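You operate a simulated robot arm through the tools that you are given. There is no shell and no other tool. Be economical: measure what you need, move in short steps, check, and stop when the job is done.

Carry out the task below with a simulated two-armed robot. There is one attempt and no reset: what you move stays moved.

## Task
Take the honey jar from the island top on the window side and leave it on the baking table. Take the wicker basket on the island top and put it away on the shelf under the porch table. Put the white melt pot from the island top over the end doors on the drain tray and the green melt pot on the baking table. Push the end door on the stool side shut. Put the jam saucer in the big bowl of the sink. Any order will do. Set down upright: honey jar, melt pot.

The check looks at the end state, three seconds after you hand in, the way a careful person would. Anything else that was tipped, shoved, dropped, spilled or broken makes it a failure.

## Robot
Two 7-joint arms with two-finger parallel grippers on one trunk, on a base that drives. Base frame: it is fixed to the floor where the robot stands at the start and does not move with it; the origin is under the middle of the robot, x ahead of it, y to its left, z up; the surface under the hand at the start is at about z = 0.92. Lengths are in m, angles in rad, forces in N, time in s.
The left shoulder is at the start at [0.07, 0.177, 1.195], the right one opposite. With the tool pointing down near the work surface each hand reaches from about 0.3 to 0.74 m from the robot's upright axis, wherever it stands, measured 20 degrees to its own side. Places, roughly: baking table [3.8, -0.1, 0.9]; big bowl of the sink [-1.2, -1.4, 0.8]; drain tray (22x19 cm) [0.68, 3.16, 0.82]; end door on the stool side [1.2, 1.3, 0.5]; honey jar [0.75, 0, 1]; jam saucer (14x13x2 cm) [1.3, 1, 0.9]; melt pot [0.75, 1, 1]; shelf under the porch table [1.1, 3.1, 0.3]; wicker basket (37x21x10 cm) [0.6, 0.7, 1]. Payload 3.43 kg a hand.
The tool frame of a hand sits at the grasp point between the pads (the TCP): z along the fingers, y along the line on which they close. The tips reach 0.03 m beyond it. Largest opening 0.094 m; finger width 0.028, thickness 0.01; the body of the gripper, 0.05 by 0.096 m, starts 0.055 m behind the TCP.
Orientation is told as [roll, pitch, yaw] about the base's x, y, z axes, in that order, counted from this pose: with the fingers straight down and closing along the base's y, the tool's x points along the base's -x, its y along +y and its z along -z.

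## Interface
- The arms move only by the tool jog_arm. It takes "left_moves", "right_moves" or both (then of equal length, played together; a hand with none holds still); each is one flat list of numbers, 7 for each row, row after row: the shift along the tool's x, y, z in m, then the turn, a rotation vector about the tool's x, y, z in rad, then the gripper command, from -1 (fully open) to 1 (shut), values between in proportion. In form: [x, y, z, wx, wy, wz, jaw, x, y, z, wx, wy, wz, jaw, ...]. A call has 1 to 10 rows; each row shifts and turns the commanded pose from where the row before left it, along the tool's axes as they then stand. Each row takes 0.2 s and may step no farther than 0.05 m and 0.15 rad from the row before; otherwise, or with a gripper value out of range, the whole call is refused. A pose out of reach is approached as far as the arm can. The call stops where the force on the tool passes 40 N (or 10 N more than at its start, if that is more) or the arm is blocked; 0.2 s more then pass. Each finger travels about 0.153 m/s and halts on what it meets, pressing with about 34 N; the grip force reading is that of the motor and also rises with nothing between the fingers. The clock runs only during rows and for 0.2 s after the last one: add rows that do not move to give the fingers time. It gives the time, the measured TCP pose, the force on the tool (base axes), the opening and the grip force at its end, in the units of the frame above (readings bear some noise), with the torque about the TCP (base axes, N m) and any sound that the robot's microphone picked up, and new pictures: "pictures" is both (left out), scene, wrist or none (wrist: the cameras of the hands that moved).
- Cameras (640 x 400 px; columns grow to the right, rows downward): "scene" is now at [0.1179, 0.0416, 1.4984]; the picture's right is [0.51, -0.86, 0.00], its down [-0.61, -0.36, -0.71] and it looks along [0.61, 0.36, -0.71] (base axes); focal length 294 px, centre (320, 200). "left" rides on the left gripper at [0.076, -0.014, -0.102] in its tool frame; the picture's right is [0.18, 0.98, 0.00], its down [-0.75, 0.14, -0.64] and it looks along [-0.63, 0.12, 0.77] (tool axes); focal length 243 px, centre (320, 200). "right" rides on the right gripper at [0.076, 0.014, -0.103] in its tool frame; the picture's right is [-0.18, 0.98, 0.00], its down [-0.75, -0.14, -0.64] and it looks along [-0.63, -0.12, 0.77] (tool axes); focal length 243 px, centre (320, 200). There is no depth. A picture from a camera that has moved, and an enlarged one, comes with that camera's place and axes in the base frame and with its lens.
- move_column(by): slides the trunk up (or, below 0, down) by that many m; the arms and the scene camera ride with it, the base frame stays. It gives what a move gives, with no picture.
- roll_base(legs): drives the robot by 1 to 6 legs, each [ahead, turn to the left] in m and rad, along the robot's own axes; the way and the turn of a leg run together, so that a leg with both is an arc; at most 1.5 m and 3.142 rad a leg. The arms and the cameras ride along, it lands a little off, and it stops where it bumps. It gives what a move gives, and a new picture of the scene camera.
- head_to(pan, tilt): turns the head with the scene camera to pan (to the left, within 1.501 rad either way) and tilt (down, from -0.506 to 1.204), counted from straight ahead of the robot. It gives what a move gives, and a new picture of the scene camera.
- enlarge(camera, box): a new picture of the part [left, top, right, bottom] of that camera's present view, enlarged. It takes no simulated time.
- finish_job(): hands the job in; it is judged then, once.

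Work in short steps. Places have to be worked out from the pictures, the camera data and where the tool is seen: move nearer, look again, correct. Check each grasp and each placing, and mend what went wrong. You have 175 turns and 260 pictures in all, those below and enlarged ones among them. Open the grippers and draw the arms clear of the work before you hand the job in, unless the task says otherwise.

The tools are called after "Emit:" by a JSON object that holds its "method" and its "body". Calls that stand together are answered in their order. jog_arm: Moves the arms, as the interface text tells. Its arguments: {"type":"object","properties":{"left_moves":{"type":"array","items":{"type":"number"}},"right_moves":{"type":"array","items":{"type":"number"}},"pictures":{"type":"string","enum":["both","scene","wrist","none"]}},"required":[]} The other tools are called the same way: move_column (by) slides the trunk up or down; roll_base (legs) drives the base; head_to (pan, tilt) turns the head that bears the scene camera; enlarge (camera, box) takes an enlarged picture of a part of a camera's view; finish_job () hands the job in.

At the start:

```text
time_s: 0.0
left_ee_pos: [0.4131, 0.4175, 1.1597]
left_tool_rot: [0.0, 0.001, 0.001]
left_force: [-0.1, 0.1, -0.3]
left_wrist_torque: [0.01, 0.0, -0.01]
left_width: 0.094
left_finger_force: 0.0
right_ee_pos: [0.3577, 0.0247, 1.1894]
right_tool_rot: [0.001, 0.001, -0.002]
right_force: [0.1, 0.3, 1.3]
right_wrist_torque: [0.01, -0.02, 0.0]
right_width: 0.0937
right_finger_force: 0.0
trunk travel left (down, up): [-0.775, 0.065]
robot x, y, heading: [0.0025, -0.0007, -0.006]
head pan, tilt: [0.539, 0.787]
```

scene: 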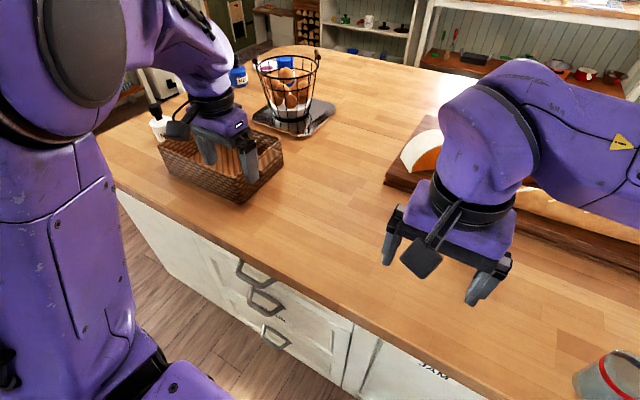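
right: 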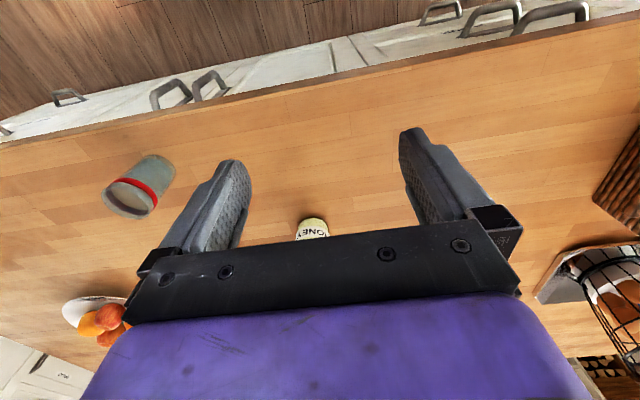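
left: 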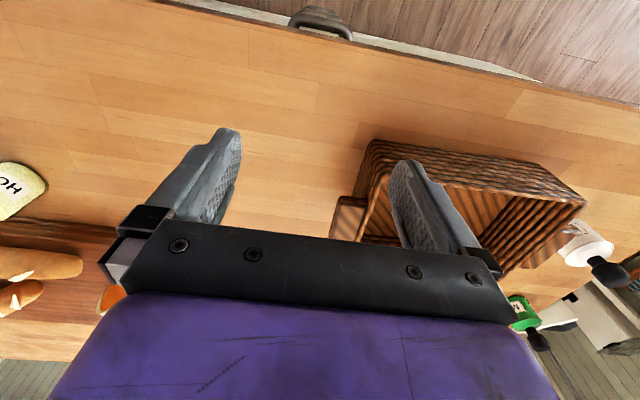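

The first pictures show the basket, pots beyond it, and a honey jar under the right arm. I look around with the head to learn the layout.

Emit:
{"method": "head_to", "body": {"pan": 0.0, "tilt": 0.5}}

Emit:
{"method": "head_to", "body": {"pan": 1.0, "tilt": 0.5}}

Emit:
{"method": "head_to", "body": {"pan": -1.2, "tilt": 0.5}}

```text
time_s: 1.0
left_ee_pos: [0.4125, 0.4173, 1.1591]
left_tool_rot: [0.0, 0.001, -0.001]
left_force: [-0.3, 0.4, 0.5]
left_wrist_torque: [-0.03, 0.03, -0.02]
left_width: 0.0939
left_finger_force: 0.1
right_ee_pos: [0.3578, 0.0258, 1.1895]
right_tool_rot: [-0.001, 0.001, 0.001]
right_force: [0.1, 1.0, -0.2]
right_wrist_torque: [0.0, -0.04, 0.0]
right_width: 0.0942
right_finger_force: 0.0
trunk travel left (down, up): [-0.775, 0.065]
robot x, y, heading: [-0.0009, 0.0029, -0.001]
head pan, tilt: [0.0, 0.499]
camera scene: at [0.1391, 0.0, 1.5233], right [0.0, -1.0, 0.0], down [-0.48, 0.0, -0.88], along [0.88, 0.0, -0.48], focal length 294 px, centre (320, 200)
```

scene: 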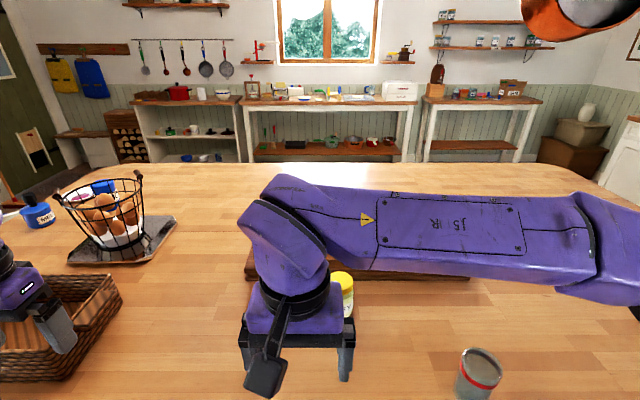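

```text
time_s: 2.2
left_ee_pos: [0.4133, 0.417, 1.1597]
left_tool_rot: [-0.002, 0.001, -0.001]
left_force: [0.3, -0.4, -0.5]
left_wrist_torque: [-0.02, -0.01, -0.04]
left_width: 0.0939
left_finger_force: 0.0
right_ee_pos: [0.3569, 0.0242, 1.1899]
right_tool_rot: [0.001, 0.002, -0.001]
right_force: [-0.2, 0.2, -0.3]
right_wrist_torque: [0.01, 0.02, -0.02]
right_width: 0.0941
right_finger_force: 0.1
trunk travel left (down, up): [-0.775, 0.065]
robot x, y, heading: [0.0036, 0.0011, -0.002]
head pan, tilt: [1.0, 0.499]
camera scene: at [0.0974, 0.0764, 1.5234], right [0.84, -0.54, 0.0], down [-0.26, -0.4, -0.88], along [0.47, 0.74, -0.48], focal length 294 px, centre (320, 200)
```

scene: 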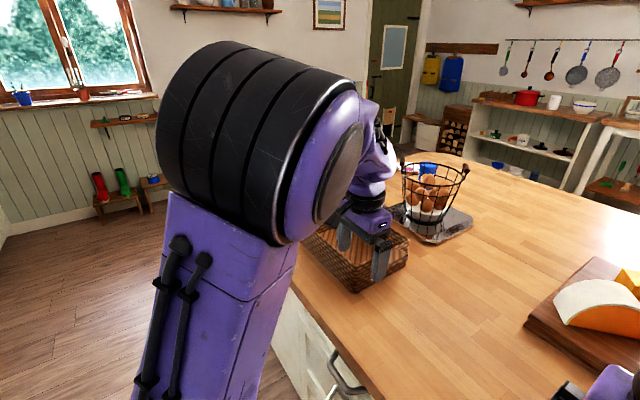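

```text
time_s: 4.3
left_ee_pos: [0.4131, 0.4166, 1.1579]
left_tool_rot: [0.0, 0.0, 0.001]
left_force: [0.8, -0.3, 0.4]
left_wrist_torque: [-0.03, -0.02, -0.01]
left_width: 0.0939
left_finger_force: 0.0
right_ee_pos: [0.3579, 0.0255, 1.1889]
right_tool_rot: [0.0, 0.002, -0.001]
right_force: [0.2, 0.1, -0.3]
right_wrist_torque: [0.03, -0.02, 0.01]
right_width: 0.0941
right_finger_force: 0.0
trunk travel left (down, up): [-0.775, 0.065]
robot x, y, heading: [-0.0012, -0.0013, 0.002]
head pan, tilt: [-1.201, 0.499]
camera scene: at [0.0811, -0.085, 1.5234], right [-0.93, -0.36, 0.0], down [-0.17, 0.45, -0.88], along [0.32, -0.82, -0.48], focal length 294 px, centre (320, 200)
```

scene: 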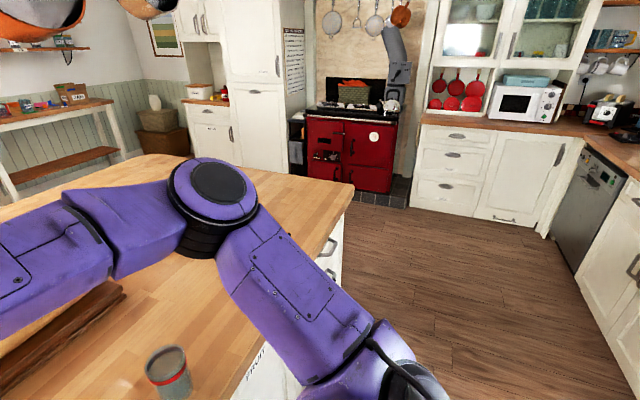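

I raise the left hand clear and pull it back so the head can see the basket and the pots.

Emit:
{"method": "jog_arm", "body": {"left_moves": [0.03, 0, -0.04, 0, 0, 0, -1, 0.03, 0.03, -0.04, 0, 0, 0, -1, 0.0, 0.03, -0.04, 0, 0, 0, -1, 0.0, 0.03, -0.04, 0, 0, 0, -1], "right_moves": [0, -0.04, -0.03, 0, 0, 0, -1, 0, -0.04, -0.03, 0, 0, 0, -1, 0, -0.04, -0.03, 0, 0, 0, -1, 0, -0.04, 0, 0, 0, 0, -1], "pictures": "none"}}

Emit:
{"method": "head_to", "body": {"pan": 0.3, "tilt": 0.7}}

Emit:
{"method": "head_to", "body": {"pan": 0.85, "tilt": 0.6}}

```text
refused: row 2 steps farther than a row can; nothing moved
```

```text
time_s: 5.9
left_ee_pos: [0.4127, 0.4163, 1.1584]
left_tool_rot: [0.0, -0.001, -0.001]
left_force: [-0.1, 0.0, 0.9]
left_wrist_torque: [0.0, 0.0, -0.04]
left_width: 0.0941
left_finger_force: 0.1
right_ee_pos: [0.3578, 0.0252, 1.1891]
right_tool_rot: [0.0, 0.001, -0.001]
right_force: [-1.1, 0.4, 1.2]
right_wrist_torque: [0.01, -0.02, 0.0]
right_width: 0.094
right_finger_force: 0.0
trunk travel left (down, up): [-0.775, 0.065]
robot x, y, heading: [-0.0025, 0.0021, 0.002]
head pan, tilt: [0.3, 0.7]
camera scene: at [0.1294, 0.0249, 1.5057], right [0.3, -0.96, 0.0], down [-0.62, -0.19, -0.76], along [0.73, 0.23, -0.64], focal length 294 px, centre (320, 200)
```

scene: 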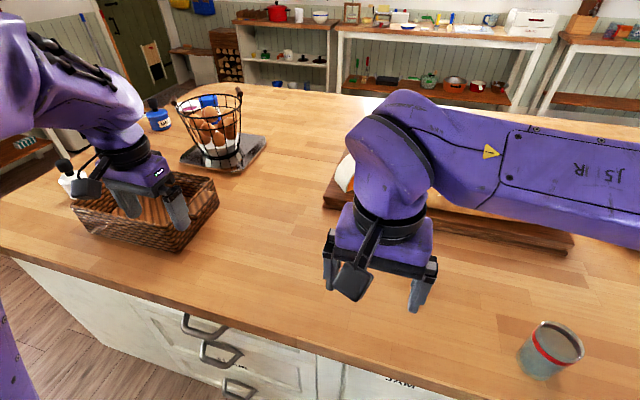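

```text
time_s: 6.9
left_ee_pos: [0.4126, 0.4183, 1.1587]
left_tool_rot: [-0.001, 0.0, 0.0]
left_force: [0.0, 0.1, -0.7]
left_wrist_torque: [0.04, 0.0, -0.02]
left_width: 0.094
left_finger_force: 0.1
right_ee_pos: [0.3574, 0.024, 1.1881]
right_tool_rot: [0.003, 0.002, 0.0]
right_force: [-0.1, -0.6, 0.2]
right_wrist_torque: [0.05, 0.02, 0.0]
right_width: 0.0939
right_finger_force: 0.0
trunk travel left (down, up): [-0.775, 0.065]
robot x, y, heading: [0.0022, 0.0011, 0.003]
head pan, tilt: [0.85, 0.6]
camera scene: at [0.1066, 0.0661, 1.5143], right [0.75, -0.66, 0.0], down [-0.37, -0.42, -0.82], along [0.55, 0.62, -0.57], focal length 294 px, centre (320, 200)
```

scene: 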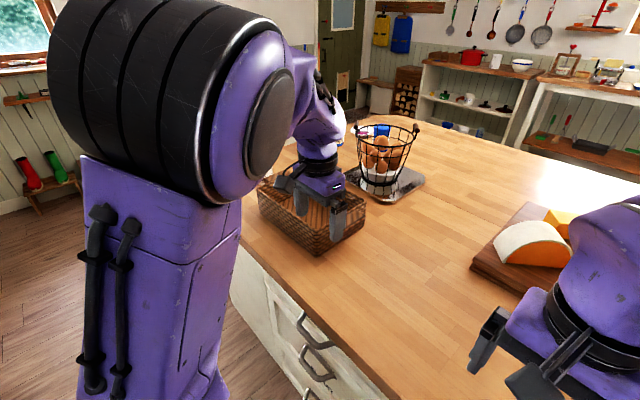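

The left row was too long; I repeat with shorter steps.

Emit:
{"method": "jog_arm", "body": {"left_moves": [0.03, 0, -0.035, 0, 0, 0, -1, 0.03, 0, -0.035, 0, 0, 0, -1, 0.0, 0.03, -0.035, 0, 0, 0, -1, 0.0, 0.03, -0.035, 0, 0, 0, -1], "right_moves": [0, -0.04, -0.02, 0, 0, 0, -1, 0, -0.04, -0.02, 0, 0, 0, -1, 0, -0.04, -0.02, 0, 0, 0, -1, 0, -0.04, 0, 0, 0, 0, -1], "pictures": "wrist"}}

Emit:
{"method": "head_to", "body": {"pan": 0.4, "tilt": 0.6}}

```text
time_s: 7.9
left_ee_pos: [0.3477, 0.4735, 1.3005]
left_tool_rot: [0.001, 0.001, -0.001]
left_force: [-0.1, -0.2, 0.8]
left_wrist_torque: [-0.02, -0.02, -0.03]
left_width: 0.0939
left_finger_force: 0.1
right_ee_pos: [0.3548, -0.1327, 1.2509]
right_tool_rot: [0.003, -0.002, 0.0]
right_force: [-0.6, -0.2, 0.5]
right_wrist_torque: [0.01, 0.0, 0.01]
right_width: 0.094
right_finger_force: 0.1
trunk travel left (down, up): [-0.775, 0.065]
robot x, y, heading: [0.0006, -0.0029, 0.001]
head pan, tilt: [0.85, 0.6]
camera right: at [0.2792, -0.1194, 1.3537], right [0.18, 0.98, 0.0], down [0.75, -0.14, 0.64], along [0.63, -0.12, -0.77], focal length 243 px, centre (320, 200)
camera left: at [0.2722, 0.459, 1.4033], right [-0.18, 0.98, 0.0], down [0.75, 0.14, 0.64], along [0.63, 0.12, -0.77], focal length 243 px, centre (320, 200)
```

right: 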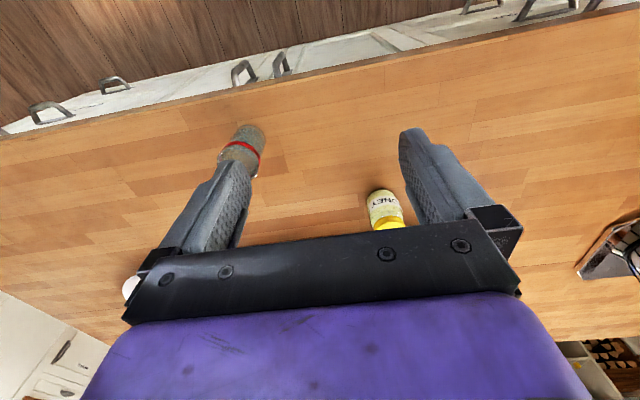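
left: 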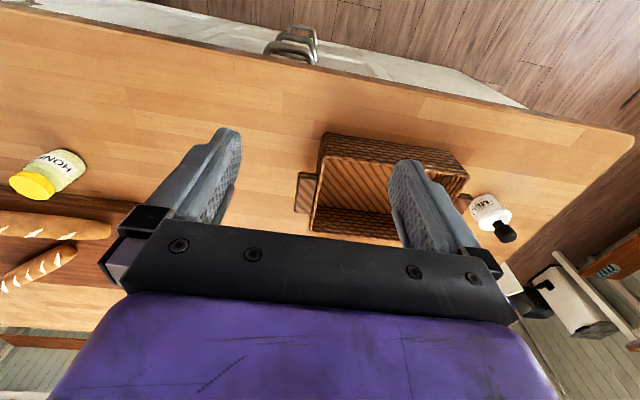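

```text
time_s: 8.8
left_ee_pos: [0.3504, 0.4745, 1.2999]
left_tool_rot: [-0.001, 0.0, 0.0]
left_force: [-0.3, 0.1, -0.1]
left_wrist_torque: [0.01, 0.01, -0.02]
left_width: 0.094
left_finger_force: 0.0
right_ee_pos: [0.358, -0.1329, 1.2504]
right_tool_rot: [0.0, 0.002, 0.0]
right_force: [0.0, -0.1, -0.1]
right_wrist_torque: [-0.02, 0.0, -0.05]
right_width: 0.0939
right_finger_force: 0.1
trunk travel left (down, up): [-0.775, 0.065]
robot x, y, heading: [-0.0003, -0.0049, -0.001]
head pan, tilt: [0.4, 0.6]
camera scene: at [0.1299, 0.0345, 1.5143], right [0.39, -0.92, 0.0], down [-0.52, -0.22, -0.82], along [0.76, 0.32, -0.57], focal length 294 px, centre (320, 200)
```

scene: 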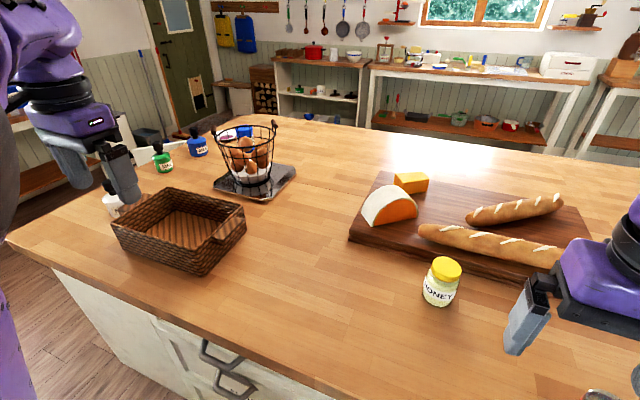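

Now the layout is clear: honey at about [0.65, -0.05], basket around [0.6, 0.65], white and green pots beyond, jam saucer behind the egg basket. I bring the right hand above the honey jar.

Emit:
{"method": "jog_arm", "body": {"right_moves": [-0.037, 0.0106, 0.012, 0, 0, 0, -1, -0.037, 0.0106, 0.012, 0, 0, 0, -1, -0.037, 0.0106, 0.012, 0, 0, 0, -1, -0.037, 0.0106, 0.012, 0, 0, 0, -1, -0.037, 0.0106, 0.012, 0, 0, 0, -1, -0.037, 0.0106, 0.012, 0, 0, 0, -1, -0.037, 0.0106, 0.012, 0, 0, 0, -1, -0.037, 0.0106, 0.012, 0, 0, 0, -1, 0, 0, 0, 0, 0, 0, -1]}}

```text
time_s: 10.8
left_ee_pos: [0.3507, 0.4759, 1.2993]
left_tool_rot: [0.002, 0.0, -0.001]
left_force: [0.2, 0.6, 0.0]
left_wrist_torque: [0.0, 0.0, 0.0]
left_width: 0.094
left_finger_force: 0.1
right_ee_pos: [0.578, -0.0711, 1.1786]
right_tool_rot: [0.002, -0.001, -0.005]
right_force: [0.1, -0.3, 1.0]
right_wrist_torque: [0.02, 0.01, 0.04]
right_width: 0.0938
right_finger_force: 0.0
right hand out of reach, approached as far as the arm can: row 7, 8
trunk travel left (down, up): [-0.775, 0.065]
robot x, y, heading: [-0.0025, 0.0008, 0.003]
head pan, tilt: [0.4, 0.6]
camera scene: at [0.1303, 0.0348, 1.5142], right [0.39, -0.92, 0.0], down [-0.52, -0.22, -0.82], along [0.76, 0.32, -0.57], focal length 294 px, centre (320, 200)
camera right: at [0.5014, -0.057, 1.281], right [0.19, 0.98, 0.0], down [0.75, -0.15, 0.64], along [0.63, -0.12, -0.77], focal length 243 px, centre (320, 200)
```

scene: 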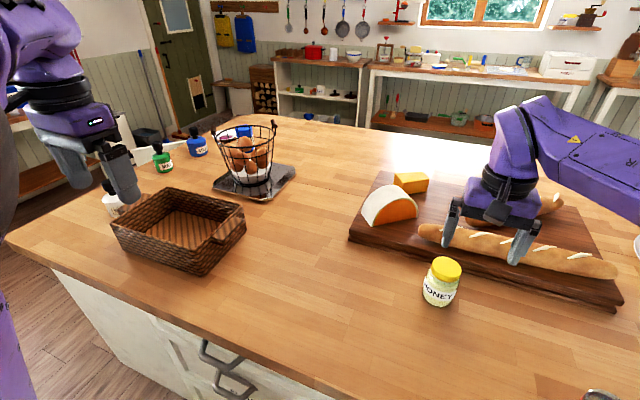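
right: 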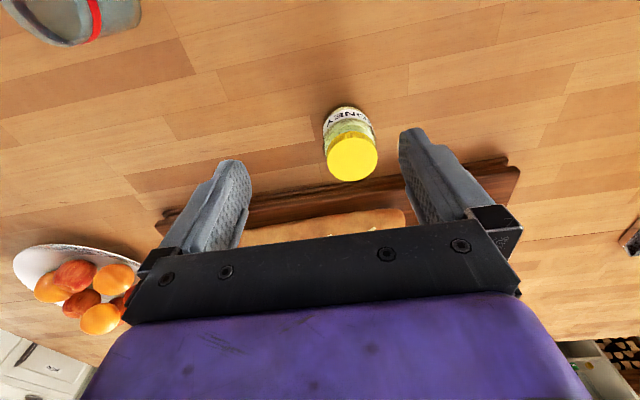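

The lid triangulates to about [0.65, -0.045, 1.03]. The hand stopped short at x = 0.578; I lower it in front of the jar, where reach should grow.

Emit:
{"method": "jog_arm", "body": {"right_moves": [0, 0, 0.03, 0, 0, 0, -1, 0, 0, 0.03, 0, 0, 0, -1, 0, 0, 0, 0, 0, 0, -1], "pictures": "wrist"}}

```text
time_s: 11.6
left_ee_pos: [0.3484, 0.4741, 1.3003]
left_tool_rot: [0.0, 0.001, 0.0]
left_force: [0.5, 0.3, -0.1]
left_wrist_torque: [-0.01, -0.03, 0.02]
left_width: 0.0938
left_finger_force: 0.0
right_ee_pos: [0.5759, -0.0729, 1.1198]
right_tool_rot: [0.002, -0.001, 0.001]
right_force: [-0.8, -0.6, 0.7]
right_wrist_torque: [0.01, -0.03, -0.04]
right_width: 0.0938
right_finger_force: 0.0
trunk travel left (down, up): [-0.775, 0.065]
robot x, y, heading: [-0.0022, 0.0022, -0.003]
head pan, tilt: [0.4, 0.6]
camera right: at [0.4994, -0.0584, 1.2226], right [0.18, 0.98, 0.0], down [0.75, -0.14, 0.64], along [0.63, -0.12, -0.77], focal length 243 px, centre (320, 200)
```

right: 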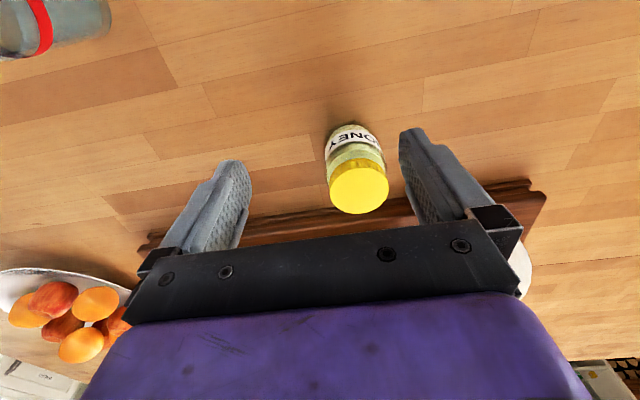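

The jar is now at about [0.648, -0.048]. I center in y and go down to z = 1.075, then forward.

Emit:
{"method": "jog_arm", "body": {"right_moves": [0, 0.025, 0.022, 0, 0, 0, -1, 0, 0, 0.022, 0, 0, 0, -1, -0.035, 0, 0, 0, 0, 0, -1, -0.035, 0, 0, 0, 0, 0, -1, 0, 0, 0, 0, 0, 0, -1], "pictures": "wrist"}}

```text
time_s: 12.8
left_ee_pos: [0.3495, 0.4734, 1.3007]
left_tool_rot: [0.001, -0.002, 0.001]
left_force: [-0.4, -0.1, 0.8]
left_wrist_torque: [0.0, -0.01, 0.03]
left_width: 0.0942
left_finger_force: 0.2
right_ee_pos: [0.6138, -0.0495, 1.0767]
right_tool_rot: [0.002, -0.001, -0.001]
right_force: [-0.8, 0.3, -0.4]
right_wrist_torque: [0.01, -0.03, 0.01]
right_width: 0.0941
right_finger_force: 0.1
right hand out of reach, approached as far as the arm can: row 4
trunk travel left (down, up): [-0.775, 0.065]
robot x, y, heading: [0.0007, -0.0008, 0.001]
head pan, tilt: [0.4, 0.6]
camera right: at [0.5377, -0.0351, 1.1794], right [0.18, 0.98, 0.0], down [0.75, -0.14, 0.64], along [0.63, -0.12, -0.77], focal length 243 px, centre (320, 200)
```

right: 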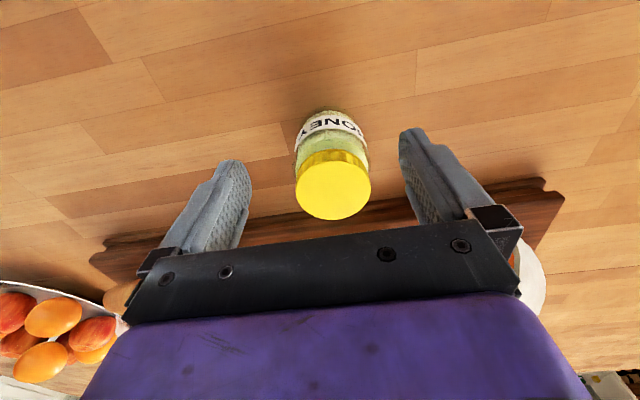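

Jar center is about 3 mm off in y and 4 cm ahead. I lower in front of it with fingers straddling, then go forward.

Emit:
{"method": "jog_arm", "body": {"right_moves": [0, 0.003, 0.025, 0, 0, 0, -1, 0, 0, 0.025, 0, 0, 0, -1, 0, 0, 0.025, 0, 0, 0, -1, -0.02, 0, 0.01, 0, 0, 0, -1, -0.018, 0, 0, 0, 0, 0, -1, 0, 0, 0, 0, 0, 0, -1]}}

```text
time_s: 14.2
left_ee_pos: [0.3491, 0.4743, 1.3002]
left_tool_rot: [0.001, 0.001, 0.001]
left_force: [0.6, 0.3, 0.6]
left_wrist_torque: [0.03, -0.02, -0.02]
left_width: 0.0941
left_finger_force: 0.1
right_ee_pos: [0.6354, -0.0475, 0.9902]
right_tool_rot: [0.002, 0.002, 0.001]
right_force: [-0.7, 0.3, 0.2]
right_wrist_torque: [-0.05, 0.0, 0.01]
right_width: 0.094
right_finger_force: 0.0
right hand out of reach, approached as far as the arm can: row 5
trunk travel left (down, up): [-0.775, 0.065]
robot x, y, heading: [-0.001, 0.0008, -0.002]
head pan, tilt: [0.4, 0.6]
camera scene: at [0.1294, 0.0339, 1.5143], right [0.39, -0.92, 0.0], down [-0.52, -0.22, -0.83], along [0.76, 0.32, -0.56], focal length 294 px, centre (320, 200)
camera right: at [0.5578, -0.0331, 1.0937], right [0.18, 0.98, 0.0], down [0.75, -0.14, 0.64], along [0.63, -0.12, -0.77], focal length 243 px, centre (320, 200)
```

scene: 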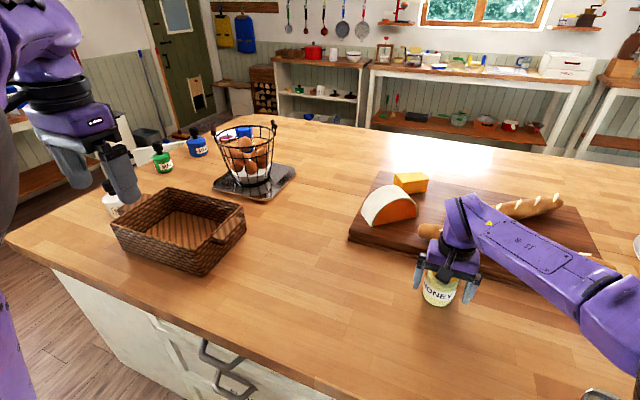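
right: 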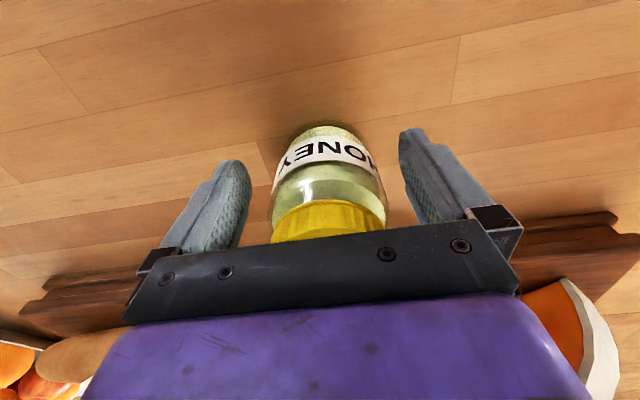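

The jar center is about 1.5 cm ahead of the pads and the arm is at its limit, so I roll the base 2 cm forward before closing.

Emit:
{"method": "roll_base", "body": {"legs": [[0.02, 0]]}}

Emit:
{"method": "enlarge", "body": {"camera": "right", "box": [160, 80, 480, 280]}}

```text
time_s: 15.0
left_ee_pos: [0.3652, 0.4744, 1.3007]
left_tool_rot: [0.001, -0.007, 0.001]
left_force: [-0.4, 0.4, 0.0]
left_wrist_torque: [0.01, -0.04, -0.03]
left_width: 0.094
left_finger_force: 0.1
right_ee_pos: [0.651, -0.047, 0.9937]
right_tool_rot: [0.002, -0.003, -0.001]
right_force: [-0.4, -0.2, 0.2]
right_wrist_torque: [-0.01, -0.08, 0.04]
right_width: 0.0941
right_finger_force: 0.1
trunk travel left (down, up): [-0.775, 0.065]
robot x, y, heading: [0.0192, 0.0002, -0.002]
head pan, tilt: [0.4, 0.6]
camera scene: at [0.1434, 0.0343, 1.5149], right [0.39, -0.92, 0.0], down [-0.52, -0.22, -0.83], along [0.76, 0.32, -0.56], focal length 294 px, centre (320, 200)
```

scene: 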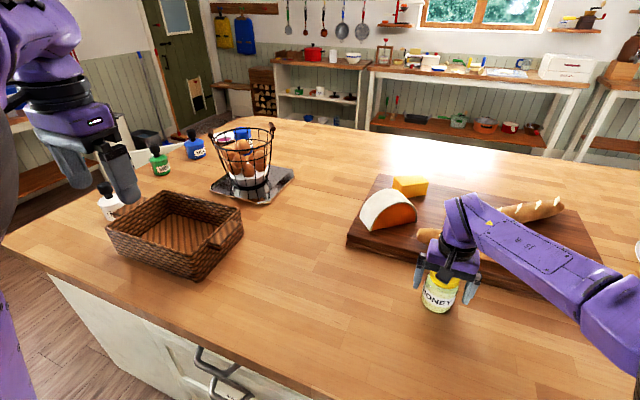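

```text
2.00 times, centred on (320, 180) of right
camera zoom: at [0.5735, -0.0327, 1.0964], right [0.18, 0.98, 0.0], down [0.75, -0.14, 0.64], along [0.63, -0.12, -0.76], focal length 485 px, centre (320, 240)
```

zoom: 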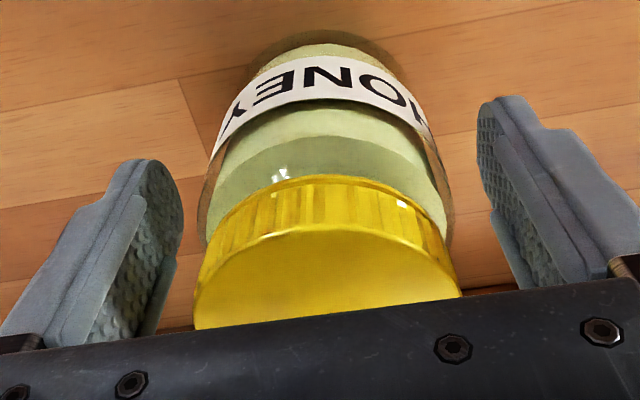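

Pads are now beside the jar. I close and then lift slightly.

Emit:
{"method": "jog_arm", "body": {"right_moves": [0, 0, 0, 0, 0, 0, 0.2, 0, 0, 0, 0, 0, 0, 1, 0, 0, 0, 0, 0, 0, 1, 0, 0, -0.03, 0, 0, 0, 1, 0, 0, -0.03, 0, 0, 0, 1]}}

```text
time_s: 16.2
left_ee_pos: [0.3685, 0.4755, 1.2995]
left_tool_rot: [0.0, -0.002, 0.001]
left_force: [0.5, -0.3, -0.3]
left_wrist_torque: [0.01, -0.01, 0.01]
left_width: 0.0938
left_finger_force: 0.0
right_ee_pos: [0.6519, -0.0478, 1.0424]
right_tool_rot: [0.0, -0.001, -0.004]
right_force: [-0.3, 0.9, -4.1]
right_wrist_torque: [0.01, 0.02, -0.04]
right_width: 0.0734
right_finger_force: 33.8
right hand out of reach, approached as far as the arm can: row 5
trunk travel left (down, up): [-0.775, 0.065]
robot x, y, heading: [0.0179, 0.0009, 0.001]
head pan, tilt: [0.4, 0.6]
camera scene: at [0.1484, 0.0345, 1.5143], right [0.39, -0.92, 0.0], down [-0.52, -0.22, -0.83], along [0.76, 0.32, -0.56], focal length 294 px, centre (320, 200)
camera right: at [0.5754, -0.0336, 1.1449], right [0.19, 0.98, 0.0], down [0.75, -0.14, 0.64], along [0.63, -0.12, -0.77], focal length 243 px, centre (320, 200)
```

scene: 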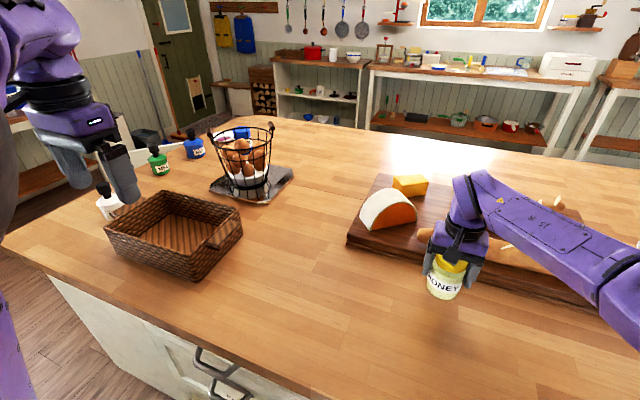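
right: 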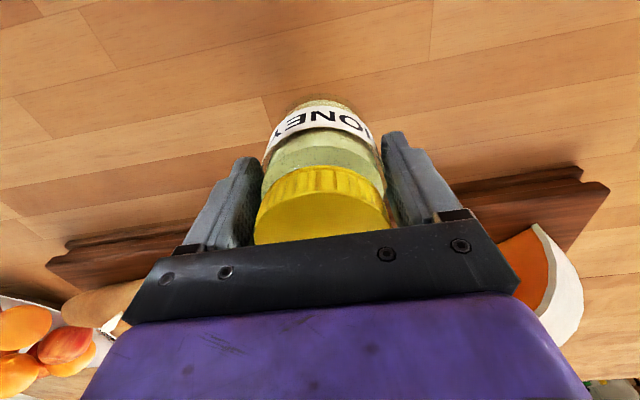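

Honey is gripped (width 0.073). I lift and draw it in to a carrying pose.

Emit:
{"method": "jog_arm", "body": {"right_moves": [0.035, -0.01, -0.03, 0, 0, 0, 1, 0.035, -0.01, -0.03, 0, 0, 0, 1, 0.035, -0.01, -0.03, 0, 0, 0, 1, 0.035, -0.01, -0.03, 0, 0, 0, 1, 0.035, -0.01, -0.02, 0, 0, 0, 1, 0.035, -0.01, 0, 0, 0, 0, 1, 0.035, -0.01, 0, 0, 0, 0, 1, 0.035, 0, 0, 0, 0, 0, 1], "pictures": "wrist"}}

Emit:
{"method": "roll_base", "body": {"legs": [[-0.35, 0], [0, 1.571]]}}

Emit:
{"method": "head_to", "body": {"pan": -0.3, "tilt": 0.35}}

```text
time_s: 18.0
left_ee_pos: [0.3676, 0.4754, 1.2999]
left_tool_rot: [-0.001, -0.001, -0.001]
left_force: [-0.7, 0.0, -0.4]
left_wrist_torque: [-0.01, -0.03, 0.01]
left_width: 0.0937
left_finger_force: 0.1
right_ee_pos: [0.3757, -0.1205, 1.183]
right_tool_rot: [0.002, 0.001, -0.002]
right_force: [-0.5, -0.9, -3.2]
right_wrist_torque: [-0.01, 0.05, -0.03]
right_width: 0.0737
right_finger_force: 34.3
trunk travel left (down, up): [-0.775, 0.065]
robot x, y, heading: [0.021, 0.0031, 0.001]
head pan, tilt: [0.4, 0.6]
camera right: at [0.2989, -0.1061, 1.286], right [0.18, 0.98, 0.0], down [0.75, -0.14, 0.64], along [0.63, -0.12, -0.77], focal length 243 px, centre (320, 200)
```

right: 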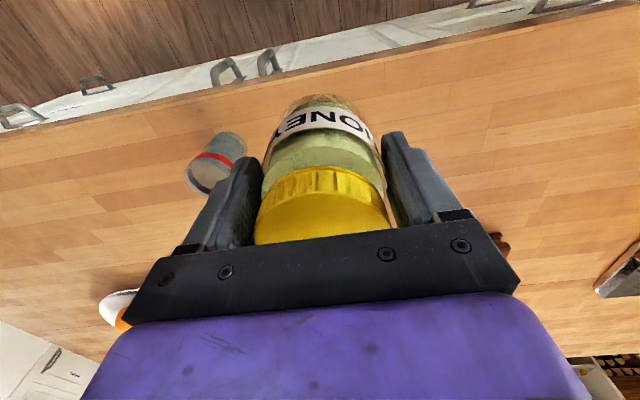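

```text
time_s: 23.9
left_ee_pos: [-0.7895, 0.3637, 1.3006]
left_tool_rot: [0.001, 0.001, 1.539]
left_force: [0.2, -0.3, 0.2]
left_wrist_torque: [0.01, -0.01, 0.01]
left_width: 0.0939
left_finger_force: 0.1
right_ee_pos: [-0.1951, 0.3528, 1.1829]
right_tool_rot: [0.001, 0.002, 1.54]
right_force: [0.0, -0.3, -4.0]
right_wrist_torque: [-0.06, -0.03, 0.02]
right_width: 0.0734
right_finger_force: 34.2
trunk travel left (down, up): [-0.775, 0.065]
robot x, y, heading: [-0.326, -0.0062, 1.543]
head pan, tilt: [0.4, 0.6]
camera scene: at [-0.3583, 0.1317, 1.5143], right [0.93, 0.36, 0.0], down [0.2, -0.53, -0.82], along [-0.3, 0.77, -0.57], focal length 294 px, centre (320, 200)
```

scene: 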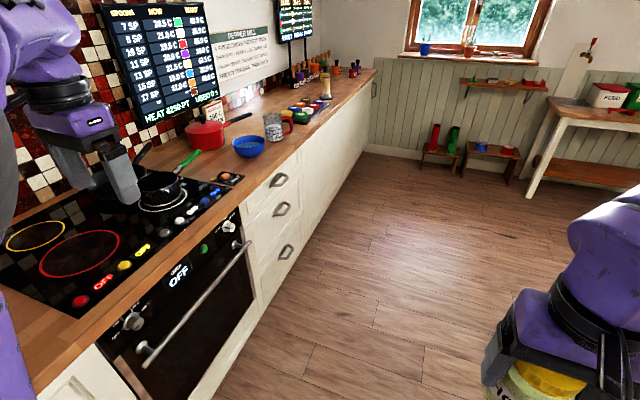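

```text
time_s: 25.0
left_ee_pos: [-0.7895, 0.3629, 1.3]
left_tool_rot: [0.001, -0.001, 1.54]
left_force: [0.9, 0.6, -0.3]
left_wrist_torque: [0.01, 0.01, -0.01]
left_width: 0.0943
left_finger_force: 0.0
right_ee_pos: [-0.1944, 0.3529, 1.1819]
right_tool_rot: [0.001, 0.001, 1.539]
right_force: [0.2, -0.6, -4.4]
right_wrist_torque: [-0.04, -0.01, 0.02]
right_width: 0.0737
right_finger_force: 33.6
trunk travel left (down, up): [-0.775, 0.065]
robot x, y, heading: [-0.324, 0.0008, 1.537]
head pan, tilt: [-0.3, 0.351]
camera scene: at [-0.2964, 0.1373, 1.537], right [0.95, -0.32, 0.0], down [-0.11, -0.33, -0.94], along [0.3, 0.89, -0.34], focal length 294 px, centre (320, 200)
```

scene: 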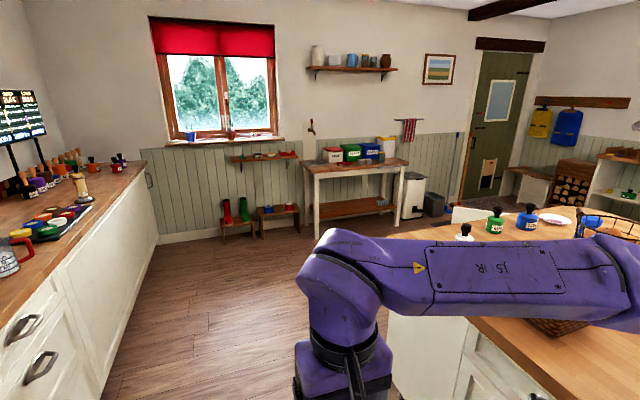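

The porch table is by the window wall at y ≈ 3.1, and the pots sit on the island end. I tuck the left hand in a bit and drive along +y to look at the island end.

Emit:
{"method": "jog_arm", "body": {"left_moves": [0, -0.045, 0, 0, 0, 0, -1, 0, -0.045, 0, 0, 0, 0, -1, 0, -0.045, 0, 0, 0, 0, -1, 0, -0.045, 0, 0, 0, 0, -1], "pictures": "none"}}

Emit:
{"method": "roll_base", "body": {"legs": [[1.5, 0.03], [0.4, 0]]}}

Emit:
{"method": "head_to", "body": {"pan": -1.3, "tilt": 0.6}}

```text
time_s: 26.0
left_ee_pos: [-0.6597, 0.4197, 1.3085]
left_tool_rot: [-0.013, 0.001, 1.547]
left_force: [0.9, 0.8, 0.8]
left_wrist_torque: [0.02, 0.0, 0.01]
left_width: 0.0939
left_finger_force: 0.0
left hand out of reach, approached as far as the arm can: row 2, 3, 4
right_ee_pos: [-0.1923, 0.3524, 1.183]
right_tool_rot: [0.005, 0.001, 1.539]
right_force: [-0.2, -0.6, -4.7]
right_wrist_torque: [-0.02, 0.0, 0.03]
right_width: 0.0736
right_finger_force: 33.5
trunk travel left (down, up): [-0.775, 0.065]
robot x, y, heading: [-0.3283, -0.0019, 1.539]
head pan, tilt: [-0.3, 0.351]
```

```text
time_s: 35.5
left_ee_pos: [-0.6216, 2.3017, 1.3086]
left_tool_rot: [-0.012, 0.0, 1.554]
left_force: [0.5, 0.0, -0.6]
left_wrist_torque: [0.01, -0.04, 0.0]
left_width: 0.094
left_finger_force: 0.0
right_ee_pos: [-0.1547, 2.2406, 1.1816]
right_tool_rot: [0.0, -0.002, 1.55]
right_force: [0.5, 0.0, -3.7]
right_wrist_torque: [-0.05, -0.02, -0.03]
right_width: 0.0735
right_finger_force: 34.2
trunk travel left (down, up): [-0.775, 0.065]
robot x, y, heading: [-0.279, 1.8841, 1.55]
head pan, tilt: [-0.3, 0.351]
camera scene: at [-0.2522, 2.0235, 1.5372], right [0.95, -0.31, 0.0], down [-0.11, -0.33, -0.94], along [0.29, 0.89, -0.34], focal length 294 px, centre (320, 200)
```

scene: 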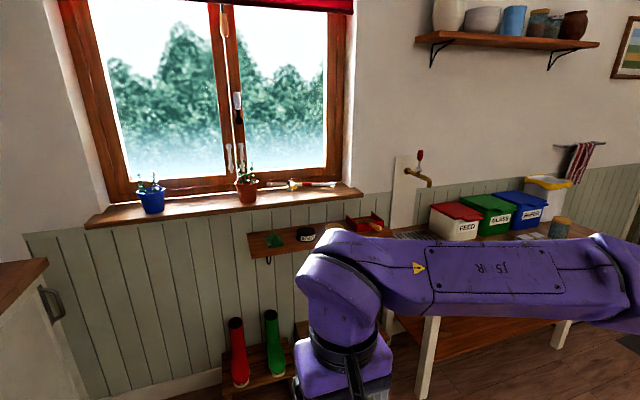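

```text
time_s: 36.8
left_ee_pos: [-0.6209, 2.3025, 1.3076]
left_tool_rot: [-0.017, 0.001, 1.556]
left_force: [0.2, 0.1, -0.5]
left_wrist_torque: [-0.02, -0.02, 0.02]
left_width: 0.0939
left_finger_force: 0.2
right_ee_pos: [-0.1535, 2.2421, 1.1826]
right_tool_rot: [0.002, 0.001, 1.552]
right_force: [0.0, 0.1, -4.7]
right_wrist_torque: [-0.03, -0.01, 0.0]
right_width: 0.0736
right_finger_force: 34.1
trunk travel left (down, up): [-0.775, 0.065]
robot x, y, heading: [-0.28, 1.8868, 1.55]
head pan, tilt: [-1.3, 0.6]
camera scene: at [-0.1958, 1.9587, 1.5143], right [0.25, -0.97, 0.0], down [-0.55, -0.14, -0.82], along [0.8, 0.21, -0.57], focal length 294 px, centre (320, 200)
```

scene: 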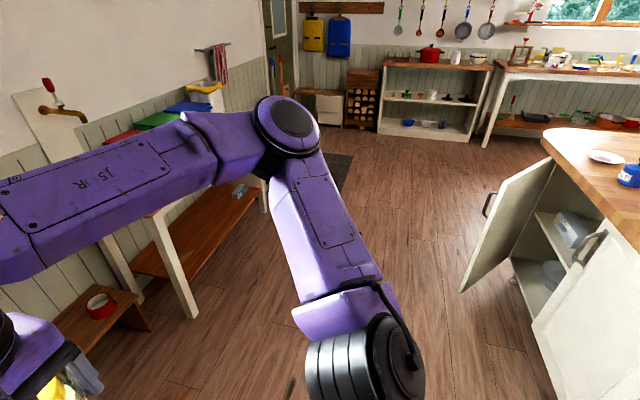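

The far end door is open, from a hinge near [1.33, 1.13] out to a tip near [1.08, 1.44]. I drive in front of it, facing the island end.

Emit:
{"method": "roll_base", "body": {"legs": [[0, -1.52], [1.3, 0], [0, -1.57]]}}

Emit:
{"method": "head_to", "body": {"pan": 0.15, "tilt": 0.75}}

```text
time_s: 50.9
left_ee_pos: [1.3822, 1.559, 1.3087]
left_tool_rot: [-0.018, 0.003, -1.557]
left_force: [0.2, 0.1, -0.2]
left_wrist_torque: [0.02, -0.02, 0.04]
left_width: 0.0939
left_finger_force: 0.2
right_ee_pos: [0.9116, 1.6066, 1.1822]
right_tool_rot: [0.001, 0.003, -1.561]
right_force: [0.3, 0.5, -4.3]
right_wrist_torque: [0.08, 0.0, 0.01]
right_width: 0.0735
right_finger_force: 33.5
trunk travel left (down, up): [-0.775, 0.065]
robot x, y, heading: [1.0289, 1.9623, -1.558]
head pan, tilt: [-1.3, 0.6]
camera scene: at [0.9423, 1.8899, 1.5143], right [-0.28, 0.96, 0.0], down [0.54, 0.16, -0.82], along [-0.79, -0.23, -0.57], focal length 294 px, centre (320, 200)
```

scene: 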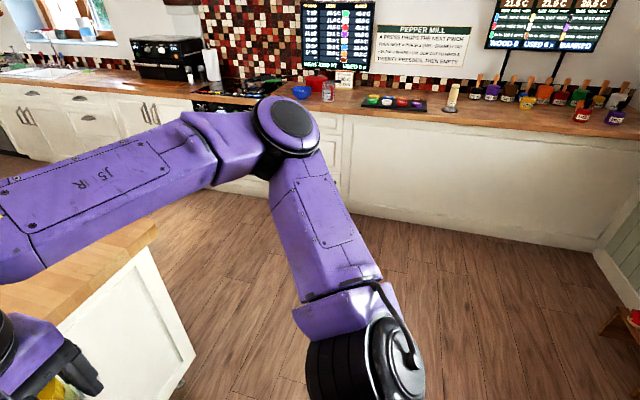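

```text
time_s: 52.5
left_ee_pos: [1.3819, 1.5589, 1.3081]
left_tool_rot: [-0.019, 0.002, -1.558]
left_force: [0.2, 0.6, -0.3]
left_wrist_torque: [-0.02, -0.01, 0.0]
left_width: 0.0939
left_finger_force: 0.1
right_ee_pos: [0.9122, 1.6064, 1.1828]
right_tool_rot: [0.002, 0.002, -1.561]
right_force: [0.2, 0.7, -3.8]
right_wrist_torque: [0.04, 0.02, -0.05]
right_width: 0.0737
right_finger_force: 34.2
trunk travel left (down, up): [-0.775, 0.065]
robot x, y, heading: [1.0251, 1.9648, -1.561]
head pan, tilt: [0.15, 0.75]
camera scene: at [1.0402, 1.8326, 1.5014], right [-0.99, -0.16, 0.0], down [-0.11, 0.67, -0.73], along [0.12, -0.72, -0.68], focal length 294 px, centre (320, 200)
```

scene: 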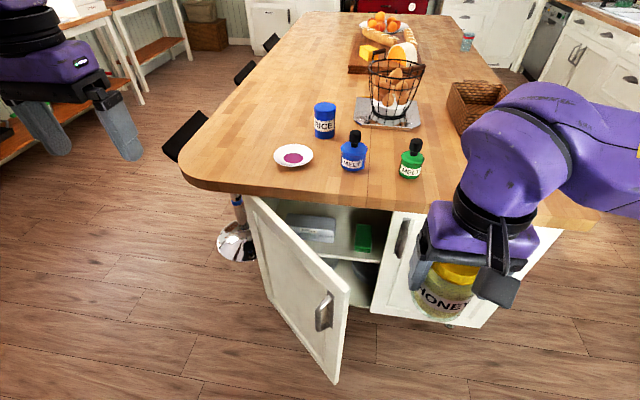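

The door's outer face is visible with its free tip near [1.07, 1.44]. I lower the trunk so the left hand can push the door face below the worktop overhang.

Emit:
{"method": "move_column", "body": {"by": -0.55}}

Emit:
{"method": "jog_arm", "body": {"left_moves": [0, 0, 0, 0, -0.15, 0, 1, 0, 0, 0, 0, -0.15, 0, 1, 0, 0, 0, 0, -0.15, 0, 1, 0, 0, 0, 0, -0.15, 0, 1, 0, 0, 0, 0, -0.15, 0, 1, 0, 0, 0, 0, -0.15, 0, 1, 0, 0, 0, 0, -0.1, 0, 1]}}

```text
refused: -0.55 is not a number from -0.4 to 0.4
```

```text
time_s: 54.1
left_ee_pos: [1.464, 1.4879, 1.3118]
left_tool_rot: [-0.054, -1.001, -1.508]
left_force: [0.2, -0.4, 0.3]
left_wrist_torque: [0.0, -0.02, -0.03]
left_width: 0.0001
left_finger_force: 33.2
left hand out of reach, approached as far as the arm can: row 1, 2, 3, 4, 5, 6, 7
right_ee_pos: [0.9122, 1.606, 1.182]
right_tool_rot: [0.002, 0.002, -1.56]
right_force: [0.3, -0.3, -4.3]
right_wrist_torque: [0.05, 0.02, -0.01]
right_width: 0.0734
right_finger_force: 34.2
trunk travel left (down, up): [-0.775, 0.065]
robot x, y, heading: [1.0314, 1.9635, -1.559]
head pan, tilt: [0.15, 0.75]
camera scene: at [1.0405, 1.8327, 1.5014], right [-0.99, -0.16, 0.0], down [-0.11, 0.67, -0.73], along [0.12, -0.72, -0.68], focal length 294 px, centre (320, 200)
camera left: at [1.448, 1.6146, 1.3027], right [0.98, 0.11, -0.18], down [0.17, 0.14, 0.98], along [0.14, -0.98, 0.12], focal length 243 px, centre (320, 200)
```

scene: 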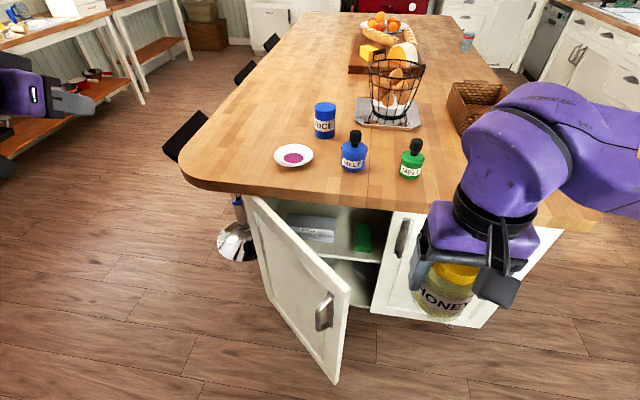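
left: 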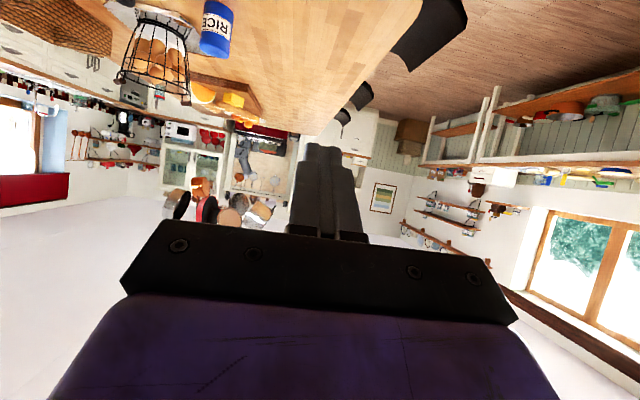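

Tilt worked. I lower the trunk in two steps to bring the fist to about z = 0.66.

Emit:
{"method": "move_column", "body": {"by": -0.4}}

Emit:
{"method": "move_column", "body": {"by": -0.22}}

Emit:
{"method": "head_to", "body": {"pan": 0.2, "tilt": 0.5}}

```text
time_s: 57.9
left_ee_pos: [1.4628, 1.4877, 0.9108]
left_tool_rot: [-0.054, -0.997, -1.511]
left_force: [1.1, 0.7, -0.2]
left_wrist_torque: [0.0, -0.01, 0.0]
left_width: 0.0
left_finger_force: 33.4
right_ee_pos: [0.9108, 1.6076, 0.7828]
right_tool_rot: [0.002, 0.002, -1.559]
right_force: [-0.2, -0.6, -4.9]
right_wrist_torque: [0.08, 0.01, 0.01]
right_width: 0.0735
right_finger_force: 33.9
trunk travel left (down, up): [-0.375, 0.465]
robot x, y, heading: [1.0272, 1.9627, -1.561]
head pan, tilt: [0.15, 0.75]
```

```text
time_s: 60.2
left_ee_pos: [1.4635, 1.4889, 0.6915]
left_tool_rot: [-0.054, -1.0, -1.51]
left_force: [1.5, -0.4, -1.0]
left_wrist_torque: [0.0, -0.01, 0.0]
left_width: 0.0
left_finger_force: 33.5
right_ee_pos: [0.9125, 1.6076, 0.5627]
right_tool_rot: [0.0, 0.002, -1.558]
right_force: [0.0, 0.1, -4.8]
right_wrist_torque: [0.06, 0.0, 0.0]
right_width: 0.0737
right_finger_force: 34.0
trunk travel left (down, up): [-0.155, 0.685]
robot x, y, heading: [1.0288, 1.9668, -1.561]
head pan, tilt: [0.15, 0.75]
```

```text
time_s: 61.0
left_ee_pos: [1.4634, 1.4869, 0.6897]
left_tool_rot: [-0.054, -0.998, -1.509]
left_force: [-0.2, 0.3, 0.2]
left_wrist_torque: [-0.01, 0.03, 0.01]
left_width: 0.0
left_finger_force: 33.2
right_ee_pos: [0.911, 1.6063, 0.5621]
right_tool_rot: [0.002, 0.002, -1.56]
right_force: [0.2, 0.0, -3.5]
right_wrist_torque: [0.03, 0.0, 0.0]
right_width: 0.0736
right_finger_force: 33.9
trunk travel left (down, up): [-0.155, 0.685]
robot x, y, heading: [1.0281, 1.9673, -1.56]
head pan, tilt: [0.201, 0.499]
camera scene: at [1.0461, 1.8257, 0.9033], right [-0.98, -0.21, 0.0], down [-0.1, 0.47, -0.88], along [0.18, -0.86, -0.48], focal length 294 px, centre (320, 200)
```

scene: 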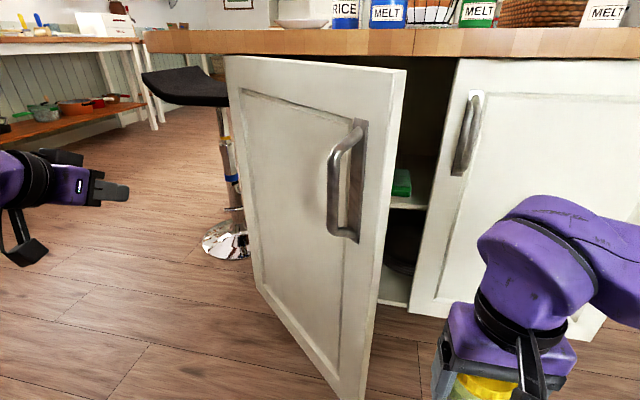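

Door face is clear left of the handle. I shift the fist right to x ≈ 1.24 in front of the face.

Emit:
{"method": "jog_arm", "body": {"left_moves": [0, -0.045, 0, 0, 0, 0, 1, 0, -0.045, 0, 0, 0, 0, 1, 0, -0.045, 0, 0, 0, 0, 1, 0, -0.045, 0, 0, 0, 0, 1, 0, -0.045, 0, 0, 0, 0, 1], "pictures": "scene"}}

```text
time_s: 62.2
left_ee_pos: [1.3455, 1.3775, 0.6711]
left_tool_rot: [-0.064, -0.996, -1.497]
left_force: [0.0, 0.0, -0.3]
left_wrist_torque: [-0.01, -0.01, 0.06]
left_width: 0.0
left_finger_force: 32.8
left hand out of reach, approached as far as the arm can: row 1, 2, 3, 4, 5
right_ee_pos: [0.9114, 1.6075, 0.5622]
right_tool_rot: [0.002, 0.002, -1.559]
right_force: [1.6, -0.4, -4.4]
right_wrist_torque: [0.06, 0.0, 0.02]
right_width: 0.074
right_finger_force: 33.8
trunk travel left (down, up): [-0.155, 0.685]
robot x, y, heading: [1.0285, 1.9635, -1.564]
head pan, tilt: [0.201, 0.499]
camera scene: at [1.046, 1.8257, 0.9033], right [-0.98, -0.21, 0.0], down [-0.1, 0.47, -0.88], along [0.18, -0.86, -0.48], focal length 294 px, centre (320, 200)
```

scene: 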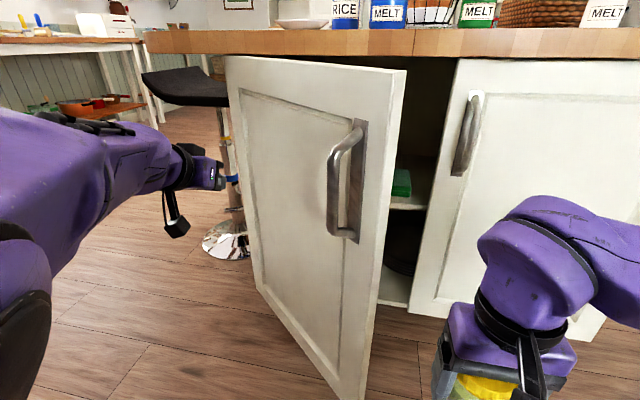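

The hand slid along its inner reach limit to [1.35, 1.38]. I move further right and slightly forward to meet the door face.

Emit:
{"method": "jog_arm", "body": {"left_moves": [-0.0065, -0.03, 0.01, 0, 0, 0, 1, -0.0065, -0.03, 0.01, 0, 0, 0, 1, -0.0065, -0.03, 0.01, 0, 0, 0, 1, -0.0065, -0.03, 0.01, 0, 0, 0, 1], "pictures": "scene"}}

```text
time_s: 63.2
left_ee_pos: [1.2259, 1.3227, 0.6761]
left_tool_rot: [-0.063, -0.998, -1.5]
left_force: [-0.1, 0.1, -0.5]
left_wrist_torque: [0.01, 0.01, 0.03]
left_width: 0.0001
left_finger_force: 33.0
left hand out of reach, approached as far as the arm can: row 1
right_ee_pos: [0.9118, 1.608, 0.5627]
right_tool_rot: [0.0, 0.001, -1.563]
right_force: [0.8, -0.2, -4.0]
right_wrist_torque: [0.03, -0.02, 0.02]
right_width: 0.0736
right_finger_force: 33.8
trunk travel left (down, up): [-0.155, 0.685]
robot x, y, heading: [1.0262, 1.9671, -1.56]
head pan, tilt: [0.201, 0.499]
camera scene: at [1.0456, 1.8256, 0.9033], right [-0.98, -0.21, 0.0], down [-0.1, 0.47, -0.88], along [0.18, -0.86, -0.48], focal length 294 px, centre (320, 200)
```

scene: 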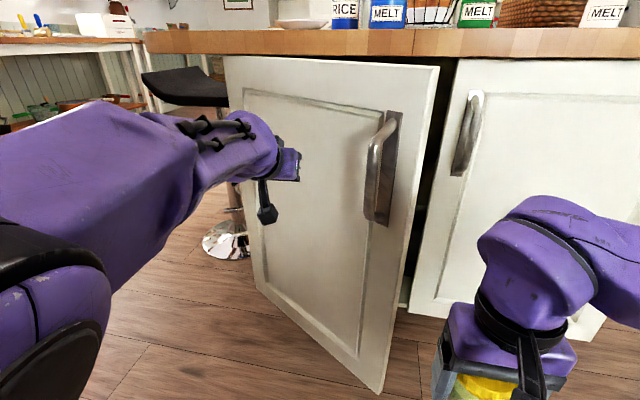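

The door is moving with the fist. I keep pushing forward in small steps.

Emit:
{"method": "jog_arm", "body": {"left_moves": [-0.01, -0.01, 0.017, 0, 0, 0, 1, -0.01, -0.01, 0.017, 0, 0, 0, 1, -0.01, -0.01, 0.017, 0, 0, 0, 1, -0.01, -0.01, 0.017, 0, 0, 0, 1, -0.01, 0, 0.017, 0, 0, 0, 1], "pictures": "scene"}}

```text
time_s: 64.4
left_ee_pos: [1.1944, 1.2251, 0.6822]
left_tool_rot: [-0.078, -1.008, -1.477]
left_force: [-0.5, -0.4, -0.3]
left_wrist_torque: [0.0, 0.01, 0.02]
left_width: 0.0001
left_finger_force: 33.2
right_ee_pos: [0.9129, 1.6052, 0.5622]
right_tool_rot: [0.001, 0.001, -1.561]
right_force: [-0.1, 0.6, -4.2]
right_wrist_torque: [0.03, 0.02, 0.02]
right_width: 0.0736
right_finger_force: 33.8
trunk travel left (down, up): [-0.155, 0.685]
robot x, y, heading: [1.0264, 1.9674, -1.56]
head pan, tilt: [0.201, 0.499]
camera scene: at [1.0461, 1.8251, 0.9032], right [-0.98, -0.21, 0.0], down [-0.1, 0.47, -0.88], along [0.18, -0.86, -0.48], focal length 294 px, centre (320, 200)
```

scene: 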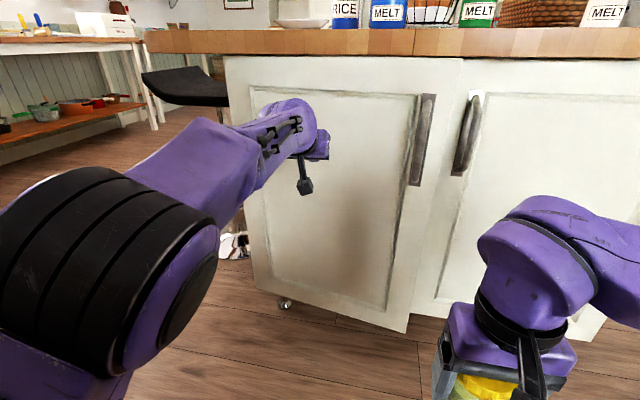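

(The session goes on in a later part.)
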